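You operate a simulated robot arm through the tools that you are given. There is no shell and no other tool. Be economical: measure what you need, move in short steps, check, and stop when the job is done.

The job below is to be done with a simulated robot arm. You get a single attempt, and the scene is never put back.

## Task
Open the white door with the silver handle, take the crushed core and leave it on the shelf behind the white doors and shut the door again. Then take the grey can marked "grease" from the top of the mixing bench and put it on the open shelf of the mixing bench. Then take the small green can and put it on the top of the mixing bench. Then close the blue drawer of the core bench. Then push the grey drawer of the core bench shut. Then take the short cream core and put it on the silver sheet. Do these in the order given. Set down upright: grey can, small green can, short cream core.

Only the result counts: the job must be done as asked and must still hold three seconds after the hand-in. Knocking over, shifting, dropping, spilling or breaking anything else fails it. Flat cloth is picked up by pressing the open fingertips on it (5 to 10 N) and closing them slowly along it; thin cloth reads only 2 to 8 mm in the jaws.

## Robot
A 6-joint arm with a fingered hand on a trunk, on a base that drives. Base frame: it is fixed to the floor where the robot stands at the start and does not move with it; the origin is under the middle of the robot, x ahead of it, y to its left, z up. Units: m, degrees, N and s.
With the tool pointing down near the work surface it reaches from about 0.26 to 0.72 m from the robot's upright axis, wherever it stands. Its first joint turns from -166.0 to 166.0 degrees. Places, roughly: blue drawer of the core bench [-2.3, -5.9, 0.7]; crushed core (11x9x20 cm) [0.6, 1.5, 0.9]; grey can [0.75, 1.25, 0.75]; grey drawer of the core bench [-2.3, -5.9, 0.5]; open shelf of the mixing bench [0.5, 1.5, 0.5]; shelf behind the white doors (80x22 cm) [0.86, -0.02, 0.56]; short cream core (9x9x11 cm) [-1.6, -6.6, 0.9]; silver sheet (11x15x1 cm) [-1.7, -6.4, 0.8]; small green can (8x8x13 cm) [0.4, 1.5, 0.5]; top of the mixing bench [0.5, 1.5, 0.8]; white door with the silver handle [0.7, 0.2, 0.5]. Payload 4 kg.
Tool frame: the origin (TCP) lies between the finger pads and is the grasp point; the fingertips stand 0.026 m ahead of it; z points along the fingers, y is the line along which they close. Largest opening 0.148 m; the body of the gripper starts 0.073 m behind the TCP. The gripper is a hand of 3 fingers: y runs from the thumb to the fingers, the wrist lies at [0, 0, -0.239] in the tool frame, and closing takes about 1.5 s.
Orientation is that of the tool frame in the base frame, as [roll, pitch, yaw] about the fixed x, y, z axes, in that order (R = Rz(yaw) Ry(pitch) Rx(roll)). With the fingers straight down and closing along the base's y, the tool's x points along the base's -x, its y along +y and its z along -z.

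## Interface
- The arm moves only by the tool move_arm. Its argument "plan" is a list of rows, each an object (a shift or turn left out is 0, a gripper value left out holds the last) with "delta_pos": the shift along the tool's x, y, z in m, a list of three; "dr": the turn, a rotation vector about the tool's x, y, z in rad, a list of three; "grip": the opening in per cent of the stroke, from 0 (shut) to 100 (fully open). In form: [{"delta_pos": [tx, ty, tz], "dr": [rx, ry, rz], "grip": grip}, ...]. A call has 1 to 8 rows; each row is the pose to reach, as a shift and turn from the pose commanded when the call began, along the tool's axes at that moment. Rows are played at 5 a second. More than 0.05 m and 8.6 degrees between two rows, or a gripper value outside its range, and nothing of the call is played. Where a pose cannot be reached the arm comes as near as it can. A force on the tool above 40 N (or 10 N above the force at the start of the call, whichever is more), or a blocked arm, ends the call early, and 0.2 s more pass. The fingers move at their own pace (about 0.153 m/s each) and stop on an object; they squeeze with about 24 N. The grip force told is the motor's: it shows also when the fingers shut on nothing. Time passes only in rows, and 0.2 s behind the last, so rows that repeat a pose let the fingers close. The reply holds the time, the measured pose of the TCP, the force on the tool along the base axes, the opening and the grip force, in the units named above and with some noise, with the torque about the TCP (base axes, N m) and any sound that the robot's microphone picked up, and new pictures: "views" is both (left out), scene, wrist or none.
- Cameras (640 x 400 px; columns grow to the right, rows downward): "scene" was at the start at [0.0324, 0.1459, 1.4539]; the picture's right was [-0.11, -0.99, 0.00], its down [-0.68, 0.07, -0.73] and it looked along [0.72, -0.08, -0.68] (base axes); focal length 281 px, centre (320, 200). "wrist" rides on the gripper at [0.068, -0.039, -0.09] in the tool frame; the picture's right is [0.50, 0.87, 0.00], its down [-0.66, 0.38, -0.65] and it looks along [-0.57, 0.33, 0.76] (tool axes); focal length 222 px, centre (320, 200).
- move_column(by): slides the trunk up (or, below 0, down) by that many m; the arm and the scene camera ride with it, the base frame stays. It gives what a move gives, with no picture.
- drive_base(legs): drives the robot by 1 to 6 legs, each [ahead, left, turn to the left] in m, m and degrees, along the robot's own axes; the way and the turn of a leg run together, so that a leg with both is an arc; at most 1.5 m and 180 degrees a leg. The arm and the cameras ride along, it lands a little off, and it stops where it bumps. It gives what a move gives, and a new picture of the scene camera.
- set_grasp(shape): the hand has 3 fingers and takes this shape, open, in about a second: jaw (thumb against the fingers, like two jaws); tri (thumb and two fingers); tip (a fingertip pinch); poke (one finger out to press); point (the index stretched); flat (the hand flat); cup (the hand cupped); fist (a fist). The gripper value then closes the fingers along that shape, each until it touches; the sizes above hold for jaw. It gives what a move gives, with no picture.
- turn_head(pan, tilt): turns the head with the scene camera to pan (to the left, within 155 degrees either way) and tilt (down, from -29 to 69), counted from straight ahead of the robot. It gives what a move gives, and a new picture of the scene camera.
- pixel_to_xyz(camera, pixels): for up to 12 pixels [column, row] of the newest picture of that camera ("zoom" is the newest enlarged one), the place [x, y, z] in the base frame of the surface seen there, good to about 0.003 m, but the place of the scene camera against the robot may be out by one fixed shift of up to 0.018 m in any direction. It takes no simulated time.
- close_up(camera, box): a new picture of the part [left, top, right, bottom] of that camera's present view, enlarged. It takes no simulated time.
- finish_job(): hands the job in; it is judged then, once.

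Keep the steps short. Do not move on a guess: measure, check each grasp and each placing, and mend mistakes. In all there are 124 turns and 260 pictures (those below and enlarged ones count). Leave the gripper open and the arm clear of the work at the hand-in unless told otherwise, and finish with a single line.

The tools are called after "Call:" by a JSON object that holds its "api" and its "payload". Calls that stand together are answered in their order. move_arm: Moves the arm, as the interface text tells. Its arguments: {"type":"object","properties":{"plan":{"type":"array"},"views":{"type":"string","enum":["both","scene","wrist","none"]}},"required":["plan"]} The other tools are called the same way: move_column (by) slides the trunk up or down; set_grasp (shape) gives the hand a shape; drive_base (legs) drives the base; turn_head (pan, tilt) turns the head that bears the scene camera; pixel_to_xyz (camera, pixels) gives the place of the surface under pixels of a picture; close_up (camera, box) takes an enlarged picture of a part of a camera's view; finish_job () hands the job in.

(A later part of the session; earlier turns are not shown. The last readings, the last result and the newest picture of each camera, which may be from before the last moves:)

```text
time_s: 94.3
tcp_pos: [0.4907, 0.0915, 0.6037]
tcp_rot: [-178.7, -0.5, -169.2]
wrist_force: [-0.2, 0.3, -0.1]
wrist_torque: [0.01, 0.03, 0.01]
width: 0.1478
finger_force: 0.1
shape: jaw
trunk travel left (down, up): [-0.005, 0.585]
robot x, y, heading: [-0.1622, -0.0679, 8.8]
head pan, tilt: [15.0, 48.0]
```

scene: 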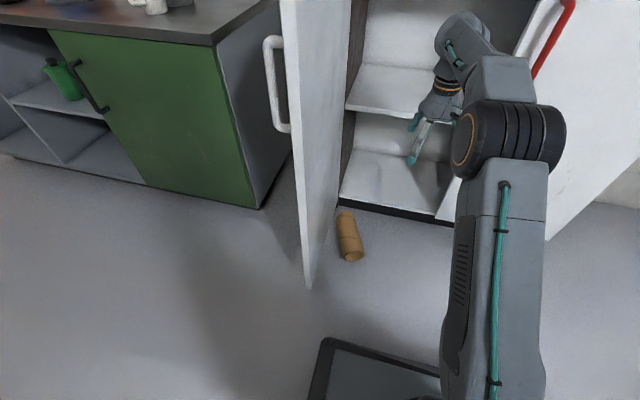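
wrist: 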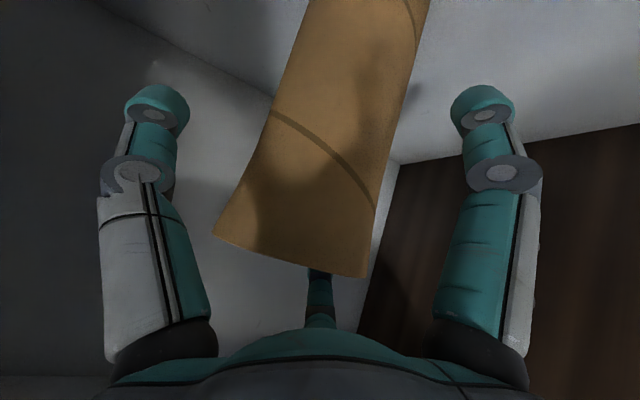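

The core lies close to the door, so the fingers need more room there. I push the door a little wider first: closed hand, moving left at z≈0.6.

Call:
{"api": "move_arm", "payload": {"plan": [{"delta_pos": [0.02, 0.03, 0], "grip": 0}, {"delta_pos": [0.034, 0.07, 0]}, {"delta_pos": [0.034, 0.11, 0]}, {"delta_pos": [0.034, 0.15, 0]}, {"delta_pos": [0.034, 0.18, 0]}, {"delta_pos": [0.034, 0.21, 0]}, {"delta_pos": [0.034, 0.235, 0]}, {"delta_pos": [0.034, 0.255, 0]}], "views": "scene"}}

```text
time_s: 96.1
tcp_pos: [0.4095, 0.3356, 0.5967]
tcp_rot: [-178.7, -0.4, -169.3]
wrist_force: [0.1, 0.2, -0.6]
wrist_torque: [0.01, 0.0, -0.03]
width: 0.0
finger_force: 24.2
shape: jaw
trunk travel left (down, up): [-0.005, 0.585]
robot x, y, heading: [-0.1658, -0.0696, 8.6]
head pan, tilt: [15.0, 48.0]
```

scene: 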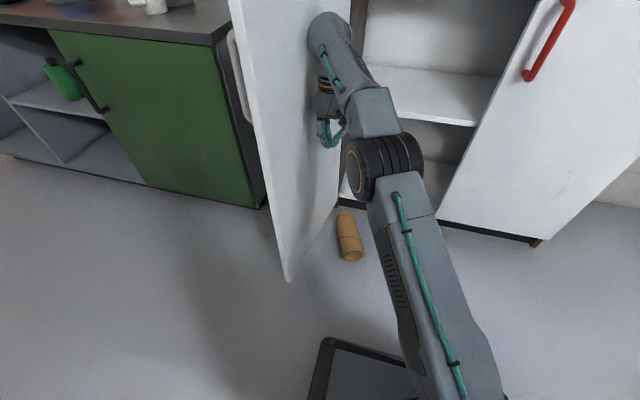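

The door is wide enough now. I step the hand back, yaw it to 30°, open it, and drive 0.12 m ahead.

Call:
{"api": "move_arm", "payload": {"plan": [{"delta_pos": [0.01, -0.04, 0], "dr": [0, 0, -0.05]}, {"delta_pos": [0.018, -0.08, 0], "dr": [0, 0, -0.15]}, {"delta_pos": [0.025, -0.11, 0], "dr": [0, 0, -0.25], "grip": 100}, {"delta_pos": [0.025, -0.11, 0], "dr": [0, 0, -0.337]}, {"delta_pos": [0.025, -0.11, 0], "dr": [0, 0, -0.337]}], "views": "none"}}

Call:
{"api": "drive_base", "payload": {"legs": [[0.13, 0, 0]]}}

Call:
{"api": "close_up", "payload": {"camera": "wrist", "box": [0, 0, 640, 400]}}

```text
time_s: 97.3
tcp_pos: [0.4052, 0.2234, 0.6021]
tcp_rot: [-179.1, -0.9, -149.8]
wrist_force: [0.3, 0.2, -0.1]
wrist_torque: [-0.02, 0.0, 0.0]
width: 0.148
finger_force: 0.0
shape: jaw
trunk travel left (down, up): [-0.005, 0.585]
robot x, y, heading: [-0.1653, -0.0745, 8.6]
head pan, tilt: [15.0, 48.0]
```

```text
time_s: 98.6
tcp_pos: [0.5326, 0.2416, 0.6014]
tcp_rot: [-179.0, -0.9, -149.8]
wrist_force: [0.2, 0.8, 0.4]
wrist_torque: [-0.03, 0.0, -0.02]
width: 0.1479
finger_force: 0.1
shape: jaw
trunk travel left (down, up): [-0.005, 0.585]
robot x, y, heading: [-0.0373, -0.0525, 8.8]
head pan, tilt: [15.0, 48.0]
```

scene: 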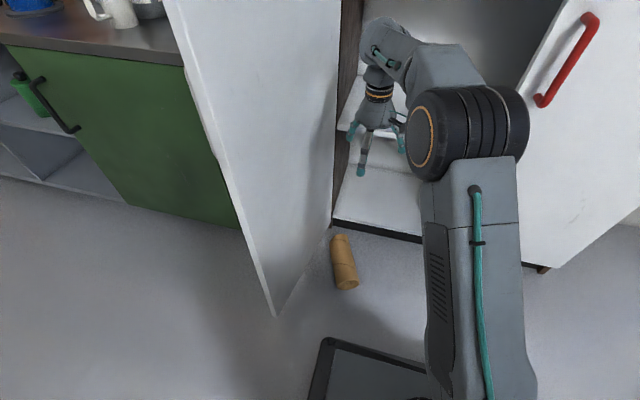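

```text
1.00 times, centred on (320, 200) of wrist (not enlarged: the box is as wide or as high as the picture)
```

zoom: 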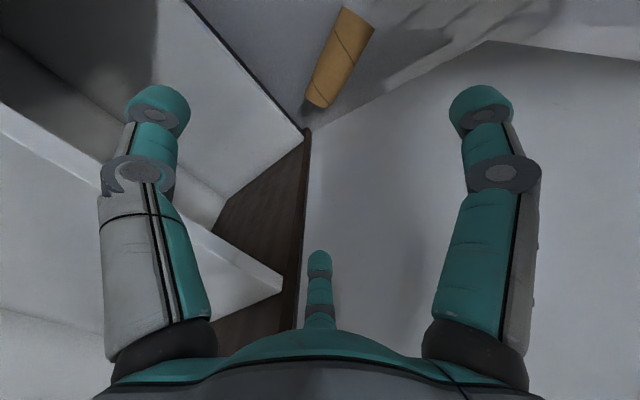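

I measure the core in this wrist picture (core at about (340,55)).

Call:
{"api": "pixel_to_xyz", "payload": {"camera": "zoom", "pixels": [[358, 15], [352, 30], [343, 50], [332, 75], [322, 98], [328, 50], [355, 55], [345, 12], [372, 22], [309, 97], [326, 107], [400, 150]]}}

Call:
{"api": "pixel_to_xyz", "payload": {"camera": "scene", "pixels": [[341, 245], [343, 258], [345, 270], [346, 284], [336, 262], [352, 268], [300, 230], [320, 210], [290, 270]]}}

```text
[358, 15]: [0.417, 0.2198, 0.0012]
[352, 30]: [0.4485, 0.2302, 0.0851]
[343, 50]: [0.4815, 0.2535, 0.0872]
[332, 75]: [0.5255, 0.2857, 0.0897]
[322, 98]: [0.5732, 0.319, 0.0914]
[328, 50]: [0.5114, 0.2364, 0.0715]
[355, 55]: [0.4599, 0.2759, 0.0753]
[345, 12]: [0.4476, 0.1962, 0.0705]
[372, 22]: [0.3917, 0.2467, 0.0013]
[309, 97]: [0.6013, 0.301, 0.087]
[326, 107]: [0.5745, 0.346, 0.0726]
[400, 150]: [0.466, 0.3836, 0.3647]
```

```text
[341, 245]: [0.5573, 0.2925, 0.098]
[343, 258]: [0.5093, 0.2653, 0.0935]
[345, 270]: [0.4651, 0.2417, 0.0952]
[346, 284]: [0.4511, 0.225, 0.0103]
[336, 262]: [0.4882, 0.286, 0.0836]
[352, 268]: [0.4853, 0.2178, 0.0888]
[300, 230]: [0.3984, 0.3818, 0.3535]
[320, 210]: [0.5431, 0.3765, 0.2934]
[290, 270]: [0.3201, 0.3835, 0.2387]
```

The core's axis is at 35°, its centre at about (0.516, 0.275), and its top is at z≈0.09. I align above it and go down 0.38 m.

Call:
{"api": "move_arm", "payload": {"plan": [{"delta_pos": [0.012, 0.028, 0.035], "dr": [0, 0, -0.03]}, {"delta_pos": [0.0246, 0.057, 0.07], "dr": [0, 0, -0.066]}, {"delta_pos": [0.0246, 0.057, 0.12], "dr": [0, 0, -0.066]}, {"delta_pos": [0.0246, 0.057, 0.17], "dr": [0, 0, -0.066]}, {"delta_pos": [0.0246, 0.057, 0.22], "dr": [0, 0, -0.066]}, {"delta_pos": [0.0246, 0.057, 0.27], "dr": [0, 0, -0.066]}, {"delta_pos": [0.0246, 0.057, 0.32], "dr": [0, 0, -0.066]}, {"delta_pos": [0.0246, 0.057, 0.37], "dr": [0, 0, -0.066]}]}}

```text
time_s: 100.4
tcp_pos: [0.4896, 0.2763, 0.2344]
tcp_rot: [176.7, -1.6, -146.1]
wrist_force: [0.3, 0.7, -0.6]
wrist_torque: [-0.03, -0.02, -0.01]
width: 0.148
finger_force: 0.0
shape: jaw
out of reach, approached as far as the arm can: row 5, 6, 7, 8
trunk travel left (down, up): [-0.005, 0.585]
robot x, y, heading: [-0.0373, -0.0514, 8.6]
head pan, tilt: [15.0, 48.0]
```

scene: 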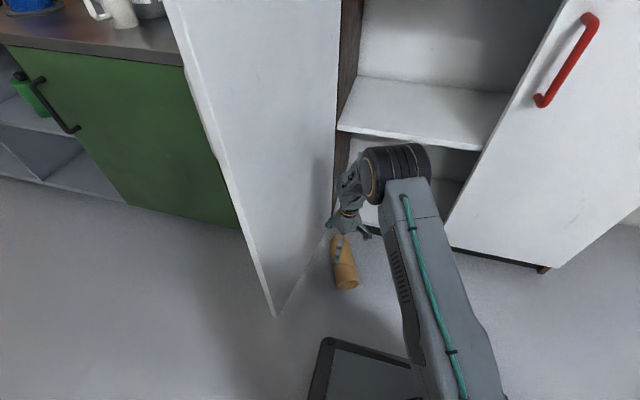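
wrist: 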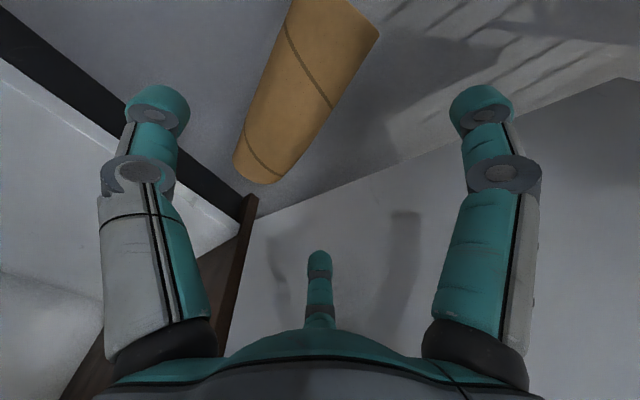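

Only a small 3° lean so far. I continue down in smaller steps and watch.

Call:
{"api": "move_arm", "payload": {"plan": [{"delta_pos": [0, 0, 0.04]}, {"delta_pos": [0, 0, 0.08]}, {"delta_pos": [0, 0, 0.11]}, {"delta_pos": [0, 0, 0.11]}]}}

```text
time_s: 101.4
tcp_pos: [0.4842, 0.2808, 0.1243]
tcp_rot: [176.4, -1.7, -146.1]
wrist_force: [0.8, -0.2, 0.0]
wrist_torque: [0.02, -0.01, 0.02]
width: 0.1479
finger_force: 0.0
shape: jaw
trunk travel left (down, up): [-0.005, 0.585]
robot x, y, heading: [-0.0361, -0.0546, 8.6]
head pan, tilt: [15.0, 48.0]
```

scene: 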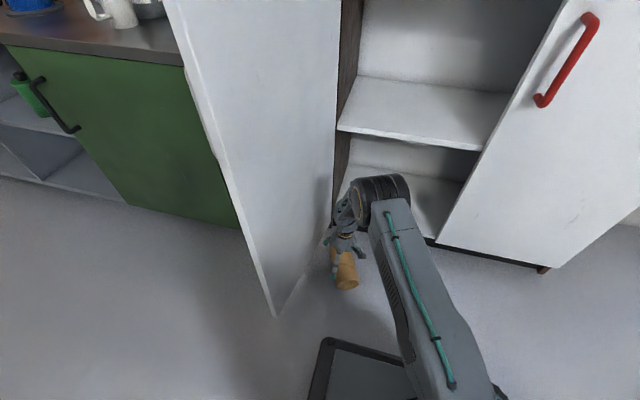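
wrist: 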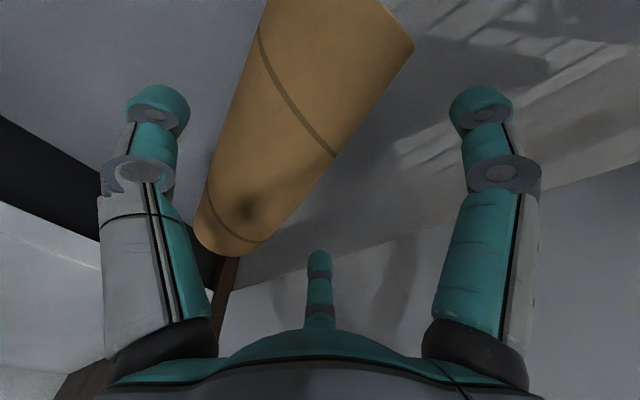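

I measure the core's sides from here to centre it before going down.

Call:
{"api": "pixel_to_xyz", "payload": {"camera": "wrist", "pixels": [[285, 20], [300, 80], [270, 140], [225, 220], [240, 110], [215, 160], [330, 130], [290, 200], [360, 80], [400, 60], [255, 30]]}}

```text
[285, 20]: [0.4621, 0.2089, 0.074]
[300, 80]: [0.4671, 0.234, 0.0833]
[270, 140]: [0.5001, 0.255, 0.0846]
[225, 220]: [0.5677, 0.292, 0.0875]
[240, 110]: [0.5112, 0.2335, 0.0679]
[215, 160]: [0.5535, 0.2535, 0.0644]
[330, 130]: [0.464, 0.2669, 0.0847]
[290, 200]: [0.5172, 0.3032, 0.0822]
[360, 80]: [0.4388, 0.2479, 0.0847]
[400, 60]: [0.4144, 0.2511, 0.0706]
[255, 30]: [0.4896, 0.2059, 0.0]
```

The core's centre lies 0.024 m toward the thumb, as planned, and it is about 0.09 m wide. I go down 0.074 m and close.

Call:
{"api": "move_arm", "payload": {"plan": [{"delta_pos": [0, 0, 0.025]}, {"delta_pos": [0, 0, 0.05]}, {"delta_pos": [0, 0, 0.074]}, {"delta_pos": [0, 0, 0.074], "grip": 70}, {"delta_pos": [0, 0, 0.074], "grip": 40}, {"delta_pos": [0, 0, 0.074], "grip": 0}, {"delta_pos": [0, 0, 0.074]}, {"delta_pos": [0, 0, 0.074]}]}}

```text
time_s: 103.2
tcp_pos: [0.4784, 0.2825, 0.0503]
tcp_rot: [176.3, -1.7, -145.9]
wrist_force: [1.1, 0.8, -3.2]
wrist_torque: [-0.02, 0.03, 0.03]
width: 0.0802
finger_force: 24.2
shape: jaw
trunk travel left (down, up): [-0.005, 0.585]
robot x, y, heading: [-0.041, -0.0478, 8.5]
head pan, tilt: [15.0, 48.0]
```

scene: 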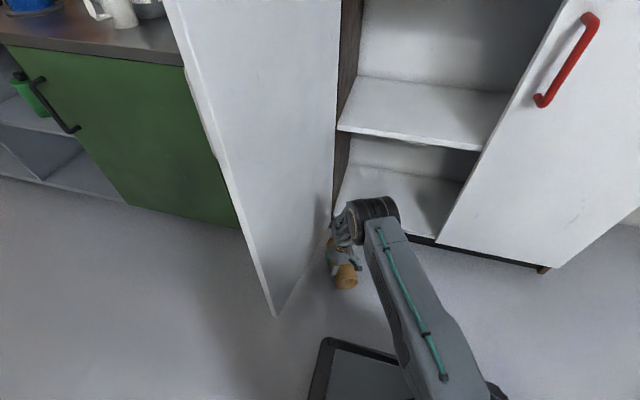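
wrist: 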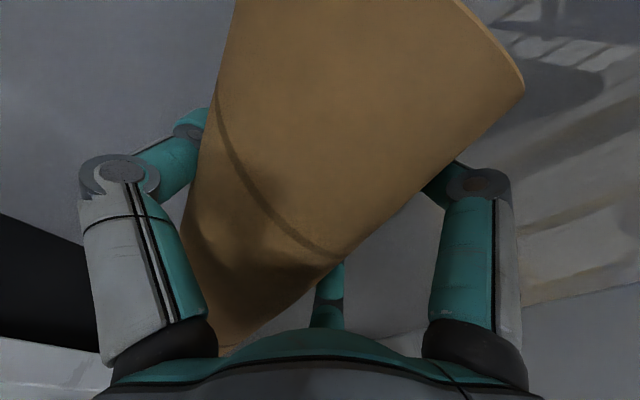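

Gripped (0.080). I lift 0.35 m.

Call:
{"api": "move_arm", "payload": {"plan": [{"delta_pos": [0, 0, -0.03]}, {"delta_pos": [0, 0, -0.08]}, {"delta_pos": [0, -0.01, -0.13]}, {"delta_pos": [0, -0.02, -0.18]}, {"delta_pos": [0, -0.03, -0.23]}, {"delta_pos": [0, -0.04, -0.28]}, {"delta_pos": [0.01, -0.05, -0.325]}, {"delta_pos": [0.01, -0.05, -0.325]}]}}

```text
refused: row 3 steps farther than a row can; nothing moved
```

Call:
{"api": "move_arm", "payload": {"plan": [{"delta_pos": [0, 0, -0.03]}, {"delta_pos": [0, 0, -0.075]}, {"delta_pos": [0, -0.005, -0.12]}, {"delta_pos": [0, -0.015, -0.165]}, {"delta_pos": [0, -0.025, -0.21]}, {"delta_pos": [0, -0.035, -0.255]}, {"delta_pos": [0.01, -0.045, -0.3]}, {"delta_pos": [0.01, -0.045, -0.3]}]}}

```text
time_s: 105.0
tcp_pos: [0.5123, 0.2306, 0.3491]
tcp_rot: [176.8, -1.7, -146.0]
wrist_force: [-0.6, -0.3, -2.0]
wrist_torque: [0.02, 0.07, -0.02]
width: 0.08
finger_force: 24.4
shape: jaw
trunk travel left (down, up): [-0.005, 0.585]
robot x, y, heading: [-0.0396, -0.0525, 8.3]
head pan, tilt: [15.0, 48.0]
```

scene: 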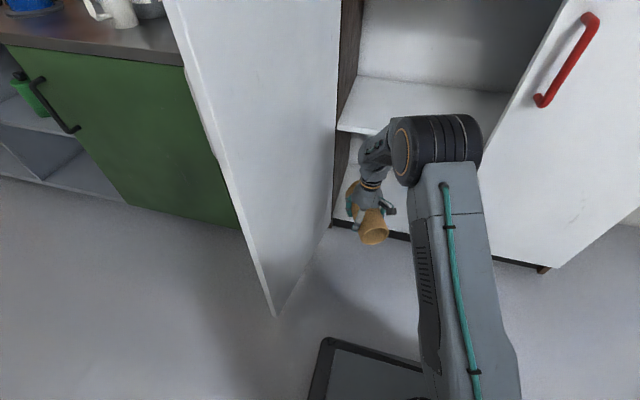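
wrist: 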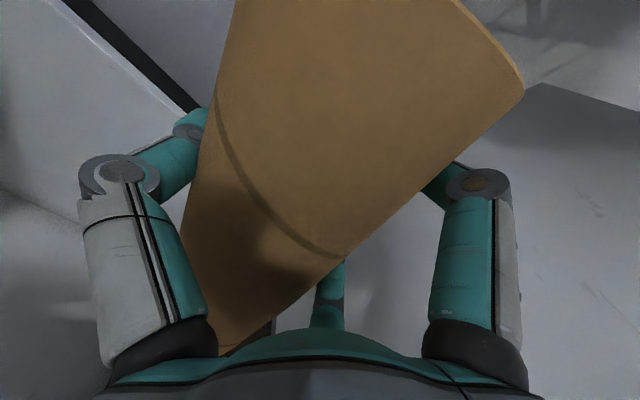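

The core is held. I back off 0.22 m, raise the trunk, and turn the tool square to the cabinet.

Call:
{"api": "drive_base", "payload": {"legs": [[-0.22, 0, 0]]}}

Call:
{"api": "move_column", "payload": {"by": 0.3}}

Call:
{"api": "move_arm", "payload": {"plan": [{"delta_pos": [0, -0.03, 0], "dr": [0, 0, 0.11]}, {"delta_pos": [0, -0.06, 0], "dr": [0, 0, 0.22]}, {"delta_pos": [0, -0.09, 0], "dr": [0, 0, 0.33]}, {"delta_pos": [0, -0.1, 0], "dr": [0, 0, 0.436]}, {"delta_pos": [0, -0.1, 0], "dr": [0, 0, 0.436]}], "views": "scene"}}

```text
time_s: 106.7
tcp_pos: [0.2988, 0.1976, 0.3491]
tcp_rot: [176.8, -1.8, -146.1]
wrist_force: [0.2, 0.2, -3.2]
wrist_torque: [-0.01, 0.09, 0.0]
width: 0.0802
finger_force: 24.4
shape: jaw
trunk travel left (down, up): [-0.005, 0.585]
robot x, y, heading: [-0.2549, -0.0873, 8.5]
head pan, tilt: [15.0, 48.0]
```

scene: 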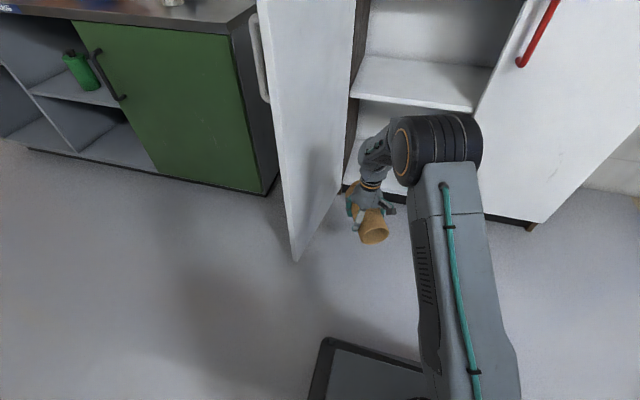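

```text
time_s: 109.7
tcp_pos: [0.2986, 0.1977, 0.648]
tcp_rot: [176.8, -1.7, -146.1]
wrist_force: [1.6, -0.8, -1.8]
wrist_torque: [-0.01, 0.1, -0.01]
width: 0.0802
finger_force: 24.0
shape: jaw
trunk travel left (down, up): [-0.305, 0.285]
robot x, y, heading: [-0.2541, -0.0874, 8.4]
head pan, tilt: [15.0, 48.0]
```

```text
time_s: 110.9
tcp_pos: [0.3543, 0.1141, 0.6428]
tcp_rot: [177.8, -2.9, -171.2]
wrist_force: [0.8, 0.0, -2.9]
wrist_torque: [0.04, 0.1, -0.01]
width: 0.0796
finger_force: 24.5
shape: jaw
trunk travel left (down, up): [-0.305, 0.285]
robot x, y, heading: [-0.2511, -0.083, 8.5]
head pan, tilt: [15.0, 48.0]
```

scene: 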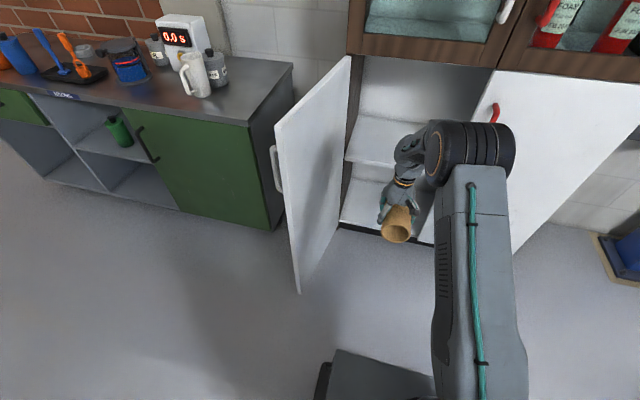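

Next I tilt the tool up to horizontal in two steps, which will stand the core upright.

Call:
{"api": "move_arm", "payload": {"plan": [{"delta_pos": [-0.012, -0.003, -0.01], "dr": [0, -0.14, 0]}, {"delta_pos": [-0.025, -0.006, -0.02], "dr": [0, -0.28, 0]}, {"delta_pos": [-0.037, -0.009, -0.03], "dr": [0, -0.42, 0]}, {"delta_pos": [-0.05, -0.012, -0.04], "dr": [0, -0.56, 0]}, {"delta_pos": [-0.062, -0.015, -0.05], "dr": [0, -0.7, 0]}, {"delta_pos": [-0.075, -0.018, -0.06], "dr": [0, -0.84, 0]}, {"delta_pos": [-0.087, -0.021, -0.07], "dr": [0, -0.98, 0]}, {"delta_pos": [-0.097, -0.025, -0.08], "dr": [0, -1.12, 0]}], "views": "none"}}

Call:
{"api": "move_arm", "payload": {"plan": [{"dr": [0, -0.13, 0]}, {"dr": [0, -0.26, 0]}, {"dr": [0, -0.39, 0]}, {"dr": [0, -0.42, 0]}, {"dr": [0, -0.42, 0]}], "views": "both"}}

```text
time_s: 112.7
tcp_pos: [0.4717, 0.1437, 0.7379]
tcp_rot: [178.0, 60.1, -175.2]
wrist_force: [0.1, -0.4, -2.1]
wrist_torque: [0.02, 0.05, -0.01]
width: 0.0797
finger_force: 23.7
shape: jaw
out of reach, approached as far as the arm can: row 1, 2, 3, 4, 6, 7, 8
trunk travel left (down, up): [-0.305, 0.285]
robot x, y, heading: [-0.2506, -0.0854, 8.4]
head pan, tilt: [15.0, 48.0]
```

```text
time_s: 113.9
tcp_pos: [0.4921, 0.2349, 0.7757]
tcp_rot: [166.9, 82.6, 171.1]
wrist_force: [0.0, -0.3, -2.6]
wrist_torque: [0.05, 0.01, 0.02]
width: 0.0793
finger_force: 24.3
shape: jaw
out of reach, approached as far as the arm can: row 1, 2, 3, 4, 5
trunk travel left (down, up): [-0.305, 0.285]
robot x, y, heading: [-0.2548, -0.0894, 8.8]
head pan, tilt: [15.0, 48.0]
```

scene: 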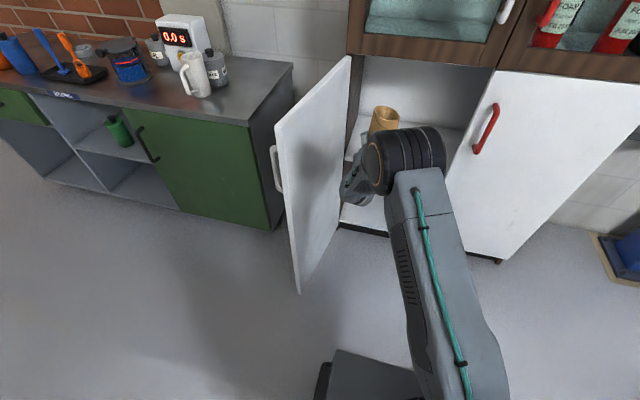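
wrist: 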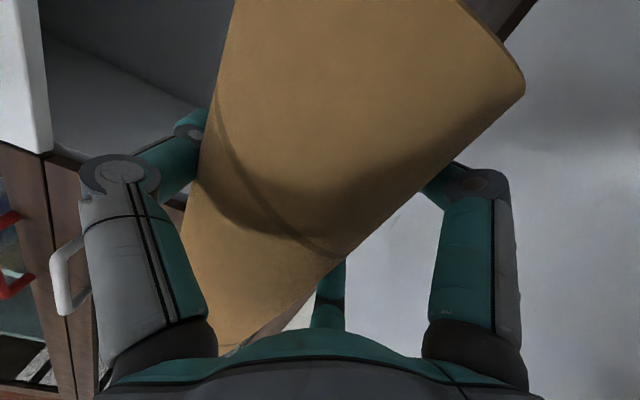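

The wrist reaches a limit this far left. I bring the hand to the right, in front of the robot, and finish the turn there.

Call:
{"api": "move_arm", "payload": {"plan": [{"delta_pos": [0.005, -0.045, 0.005]}, {"delta_pos": [0.01, -0.09, 0.01], "dr": [-0.02, -0.03, 0]}, {"delta_pos": [0.01, -0.135, 0.01], "dr": [-0.04, -0.06, 0]}, {"delta_pos": [0.01, -0.18, 0.015], "dr": [-0.06, -0.1, 0]}, {"delta_pos": [0.01, -0.2, 0.02], "dr": [-0.07, -0.13, 0]}, {"delta_pos": [0.01, -0.2, 0.02], "dr": [-0.07, -0.13, 0]}], "views": "both"}}

```text
time_s: 115.3
tcp_pos: [0.5939, 0.1682, 0.8037]
tcp_rot: [158.1, 85.6, 159.0]
wrist_force: [1.1, -0.5, -2.8]
wrist_torque: [0.0, 0.01, -0.01]
width: 0.0794
finger_force: 24.1
shape: jaw
out of reach, approached as far as the arm can: row 1, 2, 3, 4, 5, 6
trunk travel left (down, up): [-0.305, 0.285]
robot x, y, heading: [-0.254, -0.0847, 8.7]
head pan, tilt: [15.0, 48.0]
```

scene: 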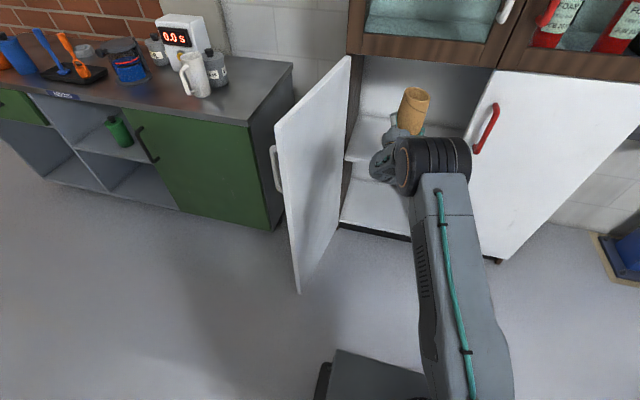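
wrist: 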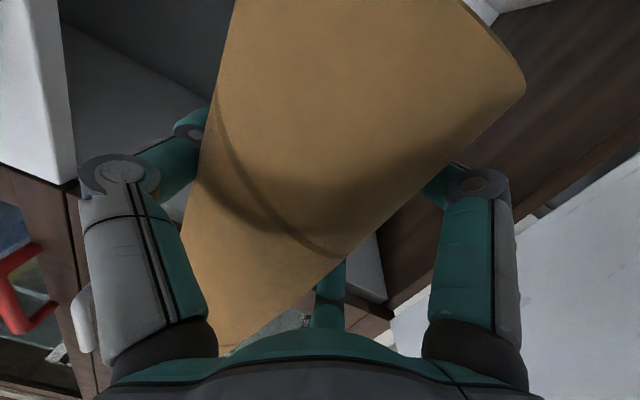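

The tool is nearly horizontal here (86°) and the core nearly upright, so this pose can serve. I look closely at the core's tilt.

Call:
{"api": "close_up", "payload": {"camera": "scene", "box": [340, 50, 500, 250]}}

Call:
{"api": "pixel_to_xyz", "payload": {"camera": "scene", "pixels": [[405, 100], [404, 110], [412, 100], [410, 120], [420, 110], [403, 120], [415, 130], [413, 88]]}}

```text
2.00 times, centred on (420, 150) of scene
```

zoom: 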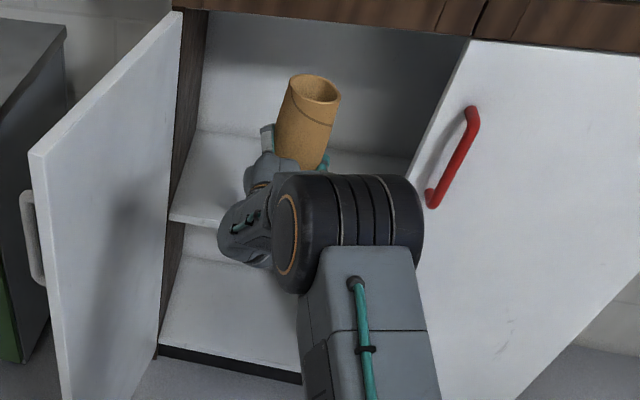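

```text
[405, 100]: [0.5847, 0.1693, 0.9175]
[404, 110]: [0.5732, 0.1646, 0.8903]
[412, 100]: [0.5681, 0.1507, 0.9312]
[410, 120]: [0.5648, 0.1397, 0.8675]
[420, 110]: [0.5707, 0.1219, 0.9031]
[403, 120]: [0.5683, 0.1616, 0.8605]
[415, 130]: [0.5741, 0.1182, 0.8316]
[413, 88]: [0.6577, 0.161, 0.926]
```

The core is upright within a few degrees; top at z≈0.93, bottom at about 0.73. I drive 0.24 m ahead and 0.04 m to the right, into the cabinet above the shelf.

Call:
{"api": "drive_base", "payload": {"legs": [[0.0, -0.04, 0], [0.24, 0, 0]]}}

Call:
{"api": "move_column", "payload": {"by": -0.12}}

Call:
{"api": "turn_head", "payload": {"pan": 15, "tilt": 50}}

```text
time_s: 117.5
tcp_pos: [0.8367, 0.1687, 0.8044]
tcp_rot: [157.5, 85.5, 158.7]
wrist_force: [-0.8, 0.4, -2.2]
wrist_torque: [0.05, 0.05, 0.03]
width: 0.0793
finger_force: 24.2
shape: jaw
trunk travel left (down, up): [-0.305, 0.285]
robot x, y, heading: [-0.0076, -0.0858, 8.8]
head pan, tilt: [15.0, 48.0]
```

scene: 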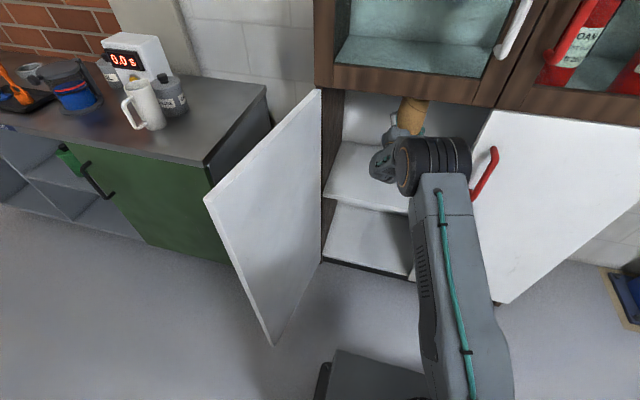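

```text
time_s: 119.0
tcp_pos: [0.8374, 0.1685, 0.6833]
tcp_rot: [157.7, 85.5, 158.7]
wrist_force: [0.1, -0.7, -2.4]
wrist_torque: [0.04, 0.04, 0.02]
width: 0.0792
finger_force: 23.8
shape: jaw
trunk travel left (down, up): [-0.185, 0.405]
robot x, y, heading: [-0.0056, -0.0863, 8.5]
head pan, tilt: [15.0, 48.0]
```

```text
time_s: 119.7
tcp_pos: [0.8377, 0.1686, 0.6843]
tcp_rot: [157.6, 85.5, 158.9]
wrist_force: [0.3, 0.0, -2.0]
wrist_torque: [0.05, 0.0, 0.01]
width: 0.0794
finger_force: 25.0
shape: jaw
trunk travel left (down, up): [-0.185, 0.405]
robot x, y, heading: [-0.0066, -0.0882, 8.8]
head pan, tilt: [15.0, 50.0]
```

scene: 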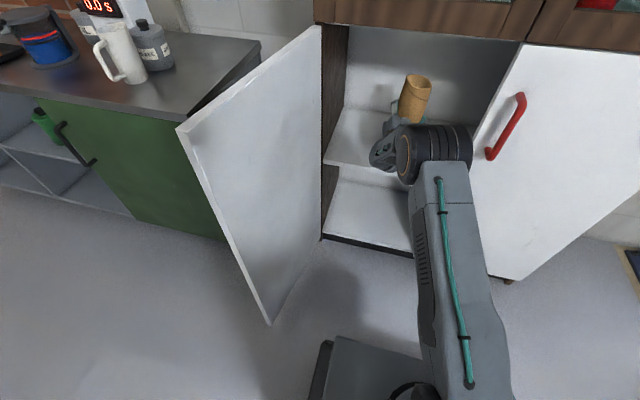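

The bottom should be about 4–5 cm above the shelf. I lower in steps until the force shows contact.

Call:
{"api": "move_column", "payload": {"by": -0.03}}

Call:
{"api": "move_column", "payload": {"by": -0.01}}

Call:
{"api": "move_column", "payload": {"by": -0.006}}

```text
time_s: 120.4
tcp_pos: [0.8371, 0.1692, 0.6537]
tcp_rot: [157.5, 85.5, 158.9]
wrist_force: [-0.4, 0.2, -2.8]
wrist_torque: [0.02, 0.02, -0.04]
width: 0.0793
finger_force: 24.1
shape: jaw
trunk travel left (down, up): [-0.155, 0.435]
robot x, y, heading: [-0.0064, -0.0882, 8.7]
head pan, tilt: [15.0, 50.0]
```

```text
time_s: 121.0
tcp_pos: [0.8364, 0.1691, 0.6443]
tcp_rot: [157.8, 85.5, 158.8]
wrist_force: [0.3, 0.5, -2.2]
wrist_torque: [0.03, 0.01, -0.01]
width: 0.0791
finger_force: 24.3
shape: jaw
trunk travel left (down, up): [-0.145, 0.445]
robot x, y, heading: [-0.0026, -0.089, 8.7]
head pan, tilt: [15.0, 50.0]
```

```text
time_s: 121.5
tcp_pos: [0.8364, 0.168, 0.6379]
tcp_rot: [157.7, 85.5, 158.8]
wrist_force: [0.3, -0.5, -2.9]
wrist_torque: [0.04, 0.03, 0.02]
width: 0.0794
finger_force: 24.1
shape: jaw
trunk travel left (down, up): [-0.139, 0.451]
robot x, y, heading: [-0.0092, -0.0851, 8.8]
head pan, tilt: [15.0, 50.0]
```

Call:
{"api": "move_column", "payload": {"by": -0.006}}

Call:
{"api": "move_column", "payload": {"by": -0.005}}

Call:
{"api": "close_up", "payload": {"camera": "wrist", "box": [0, 0, 640, 400]}}

Call:
{"api": "close_up", "payload": {"camera": "scene", "box": [340, 50, 500, 210]}}

```text
time_s: 122.1
tcp_pos: [0.8373, 0.1686, 0.6331]
tcp_rot: [157.0, 85.5, 158.2]
wrist_force: [-0.2, 0.2, 0.9]
wrist_torque: [-0.05, -0.03, -0.02]
width: 0.0791
finger_force: 23.6
shape: jaw
trunk travel left (down, up): [-0.133, 0.457]
robot x, y, heading: [-0.0078, -0.0873, 8.7]
head pan, tilt: [15.0, 50.0]
```

```text
time_s: 122.6
tcp_pos: [0.8363, 0.1683, 0.6336]
tcp_rot: [154.0, 85.9, 155.2]
wrist_force: [-3.7, -1.3, 29.8]
wrist_torque: [-1.52, 3.87, -0.05]
width: 0.0793
finger_force: 24.4
shape: jaw
trunk travel left (down, up): [-0.128, 0.462]
robot x, y, heading: [-0.0078, -0.0902, 8.8]
head pan, tilt: [15.0, 50.0]
```

```text
1.00 times, centred on (320, 200) of wrist (not enlarged: the box is as wide or as high as the picture)
```

zoom: 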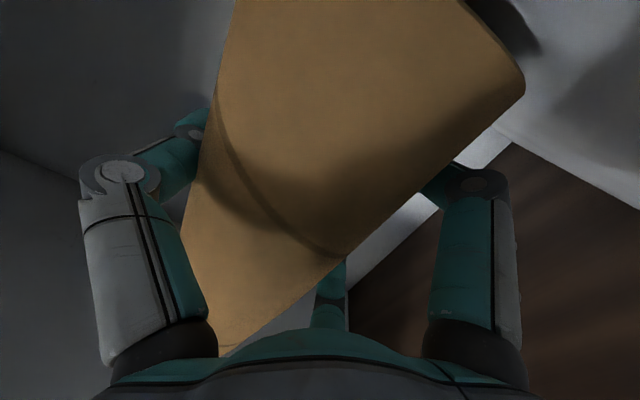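

```text
2.50 times, centred on (420, 130) of scene
```

zoom: 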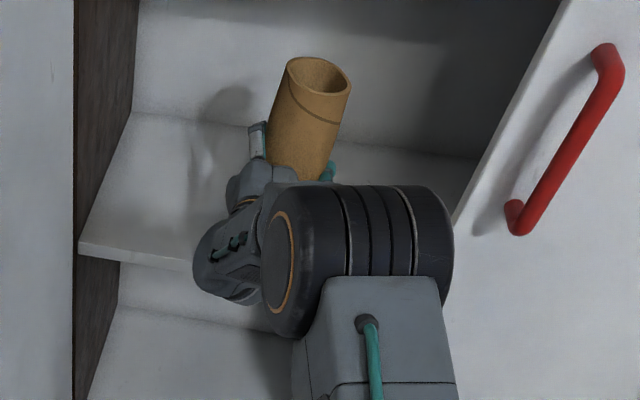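

The core touched first at z≈0.633 (small force), then the palm met the shelf's front edge. I raise 5 mm and open the fingers only a little (to 68 %), so the lower finger does not press on the shelf.

Call:
{"api": "move_column", "payload": {"by": 0.006}}

Call:
{"api": "move_arm", "payload": {"plan": [{"grip": 56}, {"grip": 58}, {"grip": 60}, {"grip": 63}, {"grip": 66}, {"grip": 68}, {"grip": 68}]}}

```text
time_s: 123.2
tcp_pos: [0.8363, 0.1678, 0.6336]
tcp_rot: [158.0, 85.5, 159.0]
wrist_force: [1.1, -0.7, 10.1]
wrist_torque: [-0.37, 0.37, -0.05]
width: 0.0791
finger_force: 23.6
shape: jaw
trunk travel left (down, up): [-0.134, 0.456]
robot x, y, heading: [-0.0066, -0.0858, 8.5]
head pan, tilt: [15.0, 50.0]
```

```text
time_s: 124.8
tcp_pos: [0.8369, 0.1687, 0.6326]
tcp_rot: [157.8, 85.5, 159.0]
wrist_force: [-0.5, 0.2, -1.3]
wrist_torque: [0.04, 0.02, -0.01]
width: 0.1005
finger_force: 0.0
shape: jaw
trunk travel left (down, up): [-0.134, 0.456]
robot x, y, heading: [-0.0049, -0.0883, 8.6]
head pan, tilt: [15.0, 50.0]
```

scene: 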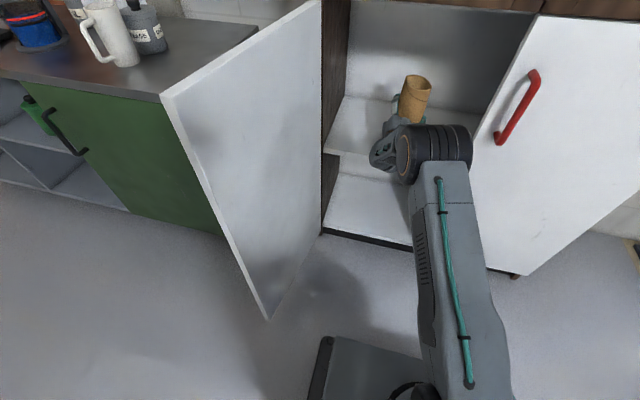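
wrist: 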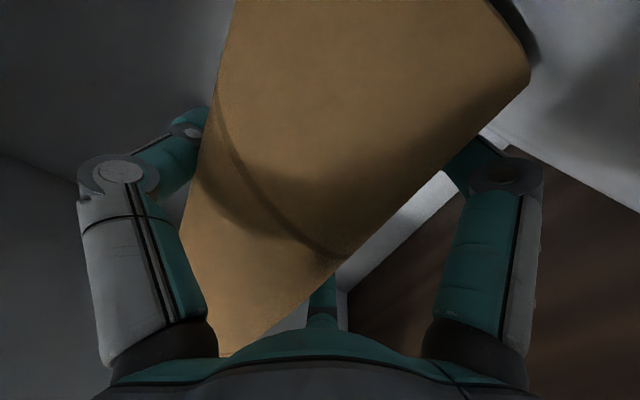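

The fingers are released but the thumb still lies near the core. I shift the robot 1 cm right to centre the hand, then withdraw along the tool axis in one short leg and check.

Call:
{"api": "drive_base", "payload": {"legs": [[0, -0.009, 0]]}}

Call:
{"api": "close_up", "payload": {"camera": "wrist", "box": [0, 0, 640, 400]}}

```text
time_s: 125.5
tcp_pos: [0.8386, 0.16, 0.6329]
tcp_rot: [157.7, 85.5, 158.8]
wrist_force: [-0.8, -0.9, -2.7]
wrist_torque: [0.04, 0.01, -0.01]
width: 0.1004
finger_force: 0.0
shape: jaw
trunk travel left (down, up): [-0.134, 0.456]
robot x, y, heading: [-0.0083, -0.0972, 8.7]
head pan, tilt: [15.0, 50.0]
```

scene: 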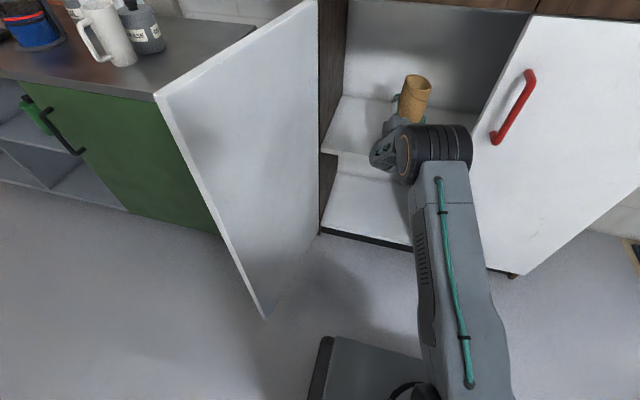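

```text
1.00 times, centred on (320, 200) of wrist (not enlarged: the box is as wide or as high as the picture)
```

zoom: 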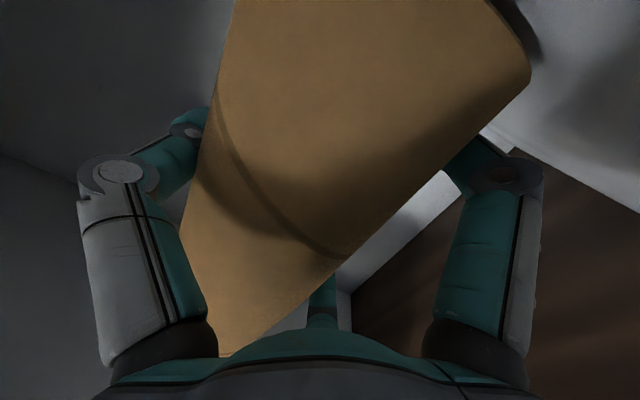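

The core still moved with the hand, so it is not quite free. I open further.

Call:
{"api": "move_arm", "payload": {"plan": [{"grip": 72}, {"grip": 76}, {"grip": 80}, {"grip": 80}, {"grip": 80}]}}

```text
time_s: 126.7
tcp_pos: [0.8381, 0.161, 0.6347]
tcp_rot: [157.5, 85.5, 158.9]
wrist_force: [-0.1, 0.5, -0.4]
wrist_torque: [-0.03, 0.01, 0.0]
width: 0.118
finger_force: 0.1
shape: jaw
trunk travel left (down, up): [-0.134, 0.456]
robot x, y, heading: [-0.0052, -0.0948, 8.7]
head pan, tilt: [15.0, 50.0]
```

scene: 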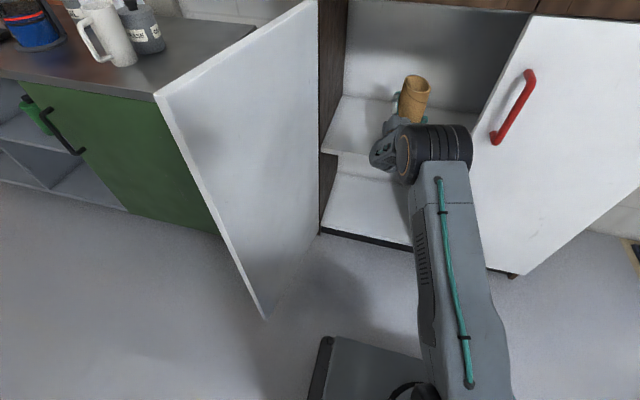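
wrist: 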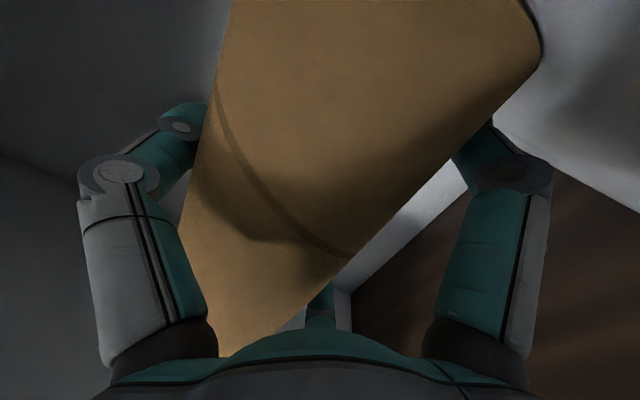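

Call:
{"api": "drive_base", "payload": {"legs": [[0, -0.01, 0]]}}

Call:
{"api": "close_up", "payload": {"camera": "wrist", "box": [0, 0, 640, 400]}}

Call:
{"api": "close_up", "payload": {"camera": "scene", "box": [340, 50, 500, 210]}}

```text
time_s: 127.5
tcp_pos: [0.8391, 0.1502, 0.6333]
tcp_rot: [157.7, 85.4, 158.8]
wrist_force: [-0.8, -0.2, -0.4]
wrist_torque: [-0.01, -0.02, 0.02]
width: 0.1182
finger_force: 0.0
shape: jaw
trunk travel left (down, up): [-0.134, 0.456]
robot x, y, heading: [-0.0041, -0.1075, 8.9]
head pan, tilt: [15.0, 50.0]
```

scene: 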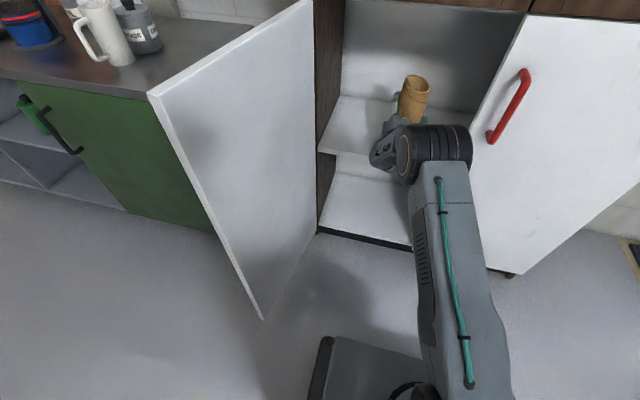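

```text
1.00 times, centred on (320, 200) of wrist (not enlarged: the box is as wide or as high as the picture)
```

zoom: 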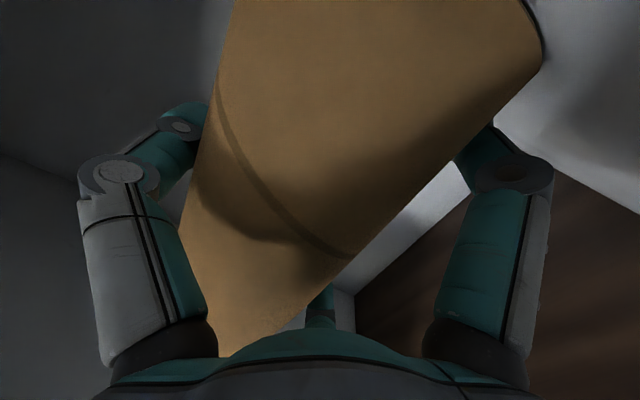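

```text
2.50 times, centred on (420, 130) of scene
```

zoom: 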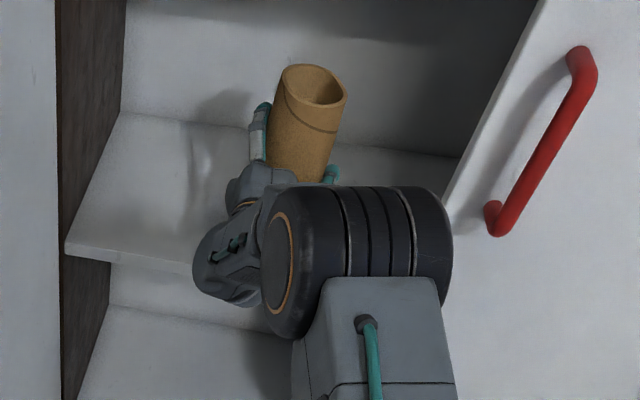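

It is still nearly filling the fingers. I open fully.

Call:
{"api": "move_arm", "payload": {"plan": [{"grip": 85}, {"grip": 90}, {"grip": 95}, {"grip": 100}, {"grip": 100}]}}

```text
time_s: 128.7
tcp_pos: [0.8398, 0.15, 0.6339]
tcp_rot: [157.7, 85.5, 158.8]
wrist_force: [-0.4, 0.3, 0.4]
wrist_torque: [0.01, -0.01, 0.01]
width: 0.148
finger_force: 0.1
shape: jaw
trunk travel left (down, up): [-0.134, 0.456]
robot x, y, heading: [-0.0054, -0.1047, 8.8]
head pan, tilt: [15.0, 50.0]
```

scene: 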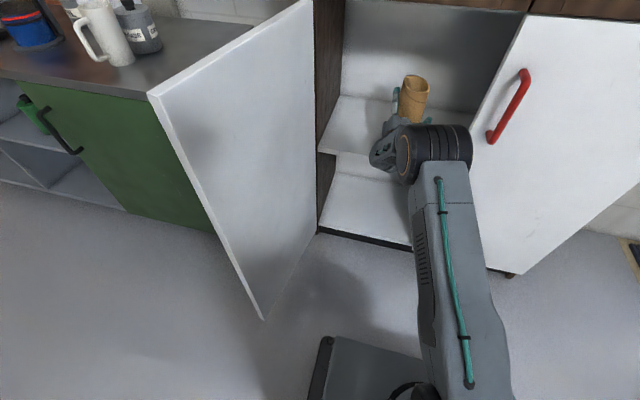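
wrist: 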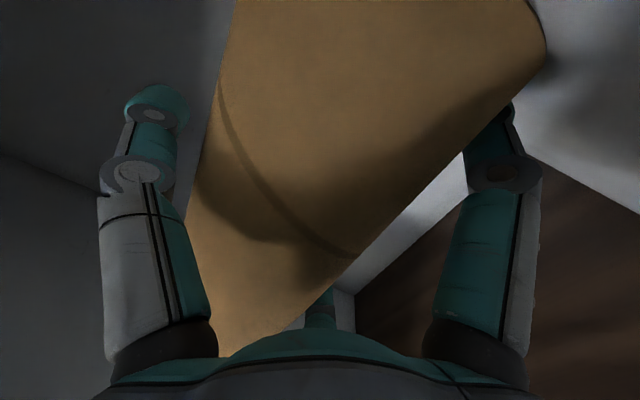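

The thumb is clear now. I shift 1 cm left off the other fingers and withdraw 0.10 m along the tool axis.

Call:
{"api": "drive_base", "payload": {"legs": [[0, 0.012, 0], [-0.1, 0.013, 0]]}}

Call:
{"api": "close_up", "payload": {"camera": "wrist", "box": [0, 0, 640, 400]}}

```text
time_s: 130.2
tcp_pos: [0.7372, 0.1591, 0.6324]
tcp_rot: [157.7, 85.5, 158.7]
wrist_force: [-0.1, -0.3, 0.7]
wrist_torque: [0.02, -0.01, 0.02]
width: 0.1481
finger_force: 0.1
shape: jaw
trunk travel left (down, up): [-0.134, 0.456]
robot x, y, heading: [-0.1099, -0.0942, 8.5]
head pan, tilt: [15.0, 50.0]
```

scene: 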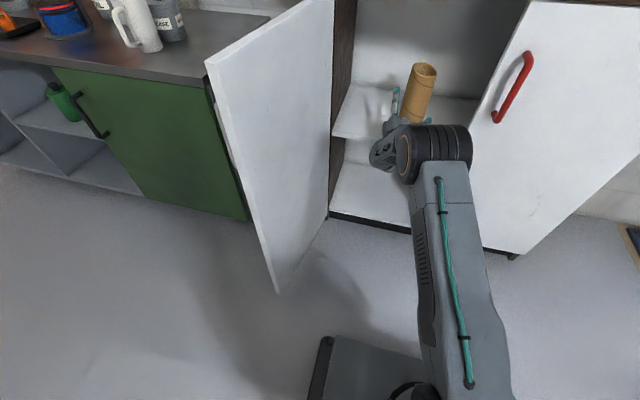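

```text
1.00 times, centred on (320, 200) of wrist (not enlarged: the box is as wide or as high as the picture)
```

zoom: 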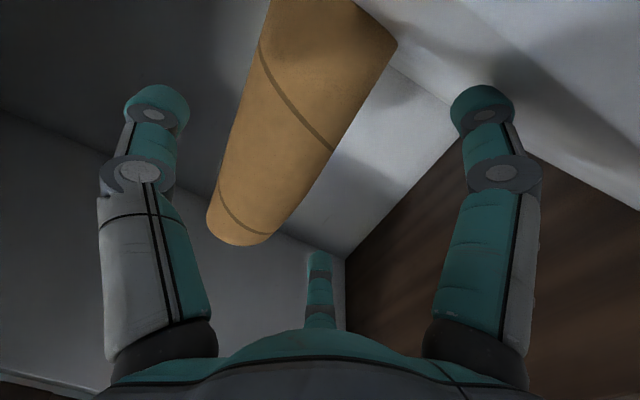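

The core stays standing on the shelf. I withdraw another 0.25 m and check.

Call:
{"api": "drive_base", "payload": {"legs": [[-0.25, 0.03, 0]]}}

Call:
{"api": "close_up", "payload": {"camera": "scene", "box": [300, 0, 500, 160]}}

Call:
{"api": "pixel_to_xyz", "payload": {"camera": "scene", "pixels": [[430, 20], [428, 40], [420, 55], [350, 60], [330, 150], [300, 200]]}}

```text
time_s: 132.0
tcp_pos: [0.4841, 0.1503, 0.6336]
tcp_rot: [157.6, 85.5, 158.8]
wrist_force: [-1.0, 0.7, 0.1]
wrist_torque: [0.01, -0.01, 0.05]
width: 0.1479
finger_force: 0.0
shape: jaw
trunk travel left (down, up): [-0.134, 0.456]
robot x, y, heading: [-0.363, -0.1043, 8.8]
head pan, tilt: [15.0, 50.0]
```

scene: 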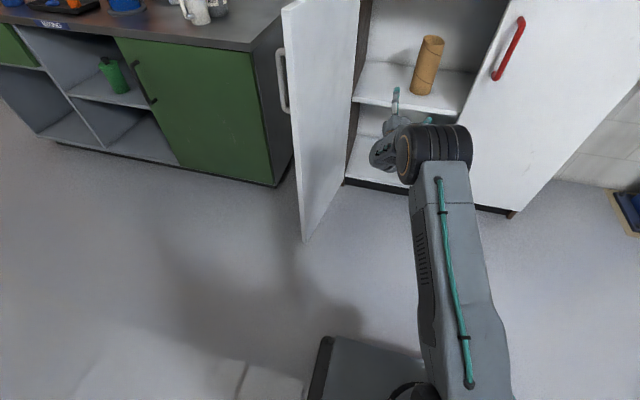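

```text
2.50 times, centred on (400, 80) of scene
```

zoom: 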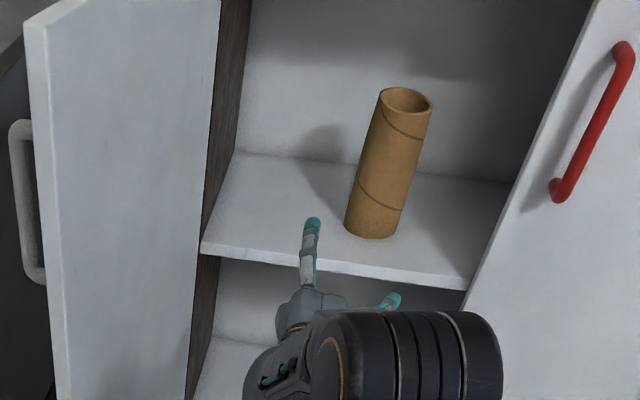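

```text
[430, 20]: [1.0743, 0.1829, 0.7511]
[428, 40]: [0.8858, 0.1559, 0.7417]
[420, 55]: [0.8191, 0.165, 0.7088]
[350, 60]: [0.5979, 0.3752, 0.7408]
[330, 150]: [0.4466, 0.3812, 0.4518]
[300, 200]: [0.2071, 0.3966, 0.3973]
```

The core stands upright on the shelf at about (0.85, 0.16). Next is closing the door. I turn the hand down and retract it, fingers closed.

Call:
{"api": "move_arm", "payload": {"plan": [{"delta_pos": [0, -0.01, -0.03], "dr": [0, 0.14, 0], "grip": 0}, {"delta_pos": [0, -0.02, -0.06], "dr": [0, 0.28, 0]}, {"delta_pos": [0, -0.03, -0.09], "dr": [0, 0.42, 0]}, {"delta_pos": [0, -0.04, -0.12], "dr": [0, 0.56, 0]}, {"delta_pos": [0, -0.05, -0.15], "dr": [0, 0.7, 0]}, {"delta_pos": [0, -0.06, -0.18], "dr": [0, 0.84, 0]}, {"delta_pos": [0, -0.07, -0.2], "dr": [0, 0.98, 0]}, {"delta_pos": [0, -0.08, -0.22], "dr": [0, 1.12, 0]}], "views": "none"}}

Call:
{"api": "move_arm", "payload": {"plan": [{"dr": [0, 0.13, 0]}, {"dr": [0, 0.26, 0]}, {"dr": [0, 0.37, 0]}, {"dr": [0, 0.37, 0]}], "views": "scene"}}

```text
time_s: 133.8
tcp_pos: [0.2655, 0.0656, 0.6474]
tcp_rot: [178.1, 21.6, -179.8]
wrist_force: [0.8, -0.2, -0.3]
wrist_torque: [-0.01, -0.02, 0.01]
width: 0.0
finger_force: 23.8
shape: jaw
trunk travel left (down, up): [-0.134, 0.456]
robot x, y, heading: [-0.3625, -0.1067, 8.6]
head pan, tilt: [15.0, 50.0]
```

```text
time_s: 134.8
tcp_pos: [0.2675, 0.0656, 0.6476]
tcp_rot: [178.3, 0.4, -179.0]
wrist_force: [0.1, -0.1, 0.2]
wrist_torque: [0.03, -0.02, -0.02]
width: 0.0
finger_force: 24.3
shape: jaw
trunk travel left (down, up): [-0.134, 0.456]
robot x, y, heading: [-0.3586, -0.1031, 8.4]
head pan, tilt: [15.0, 50.0]
```

scene: 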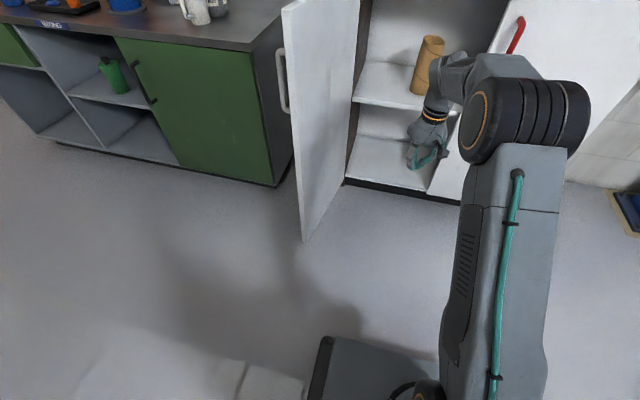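

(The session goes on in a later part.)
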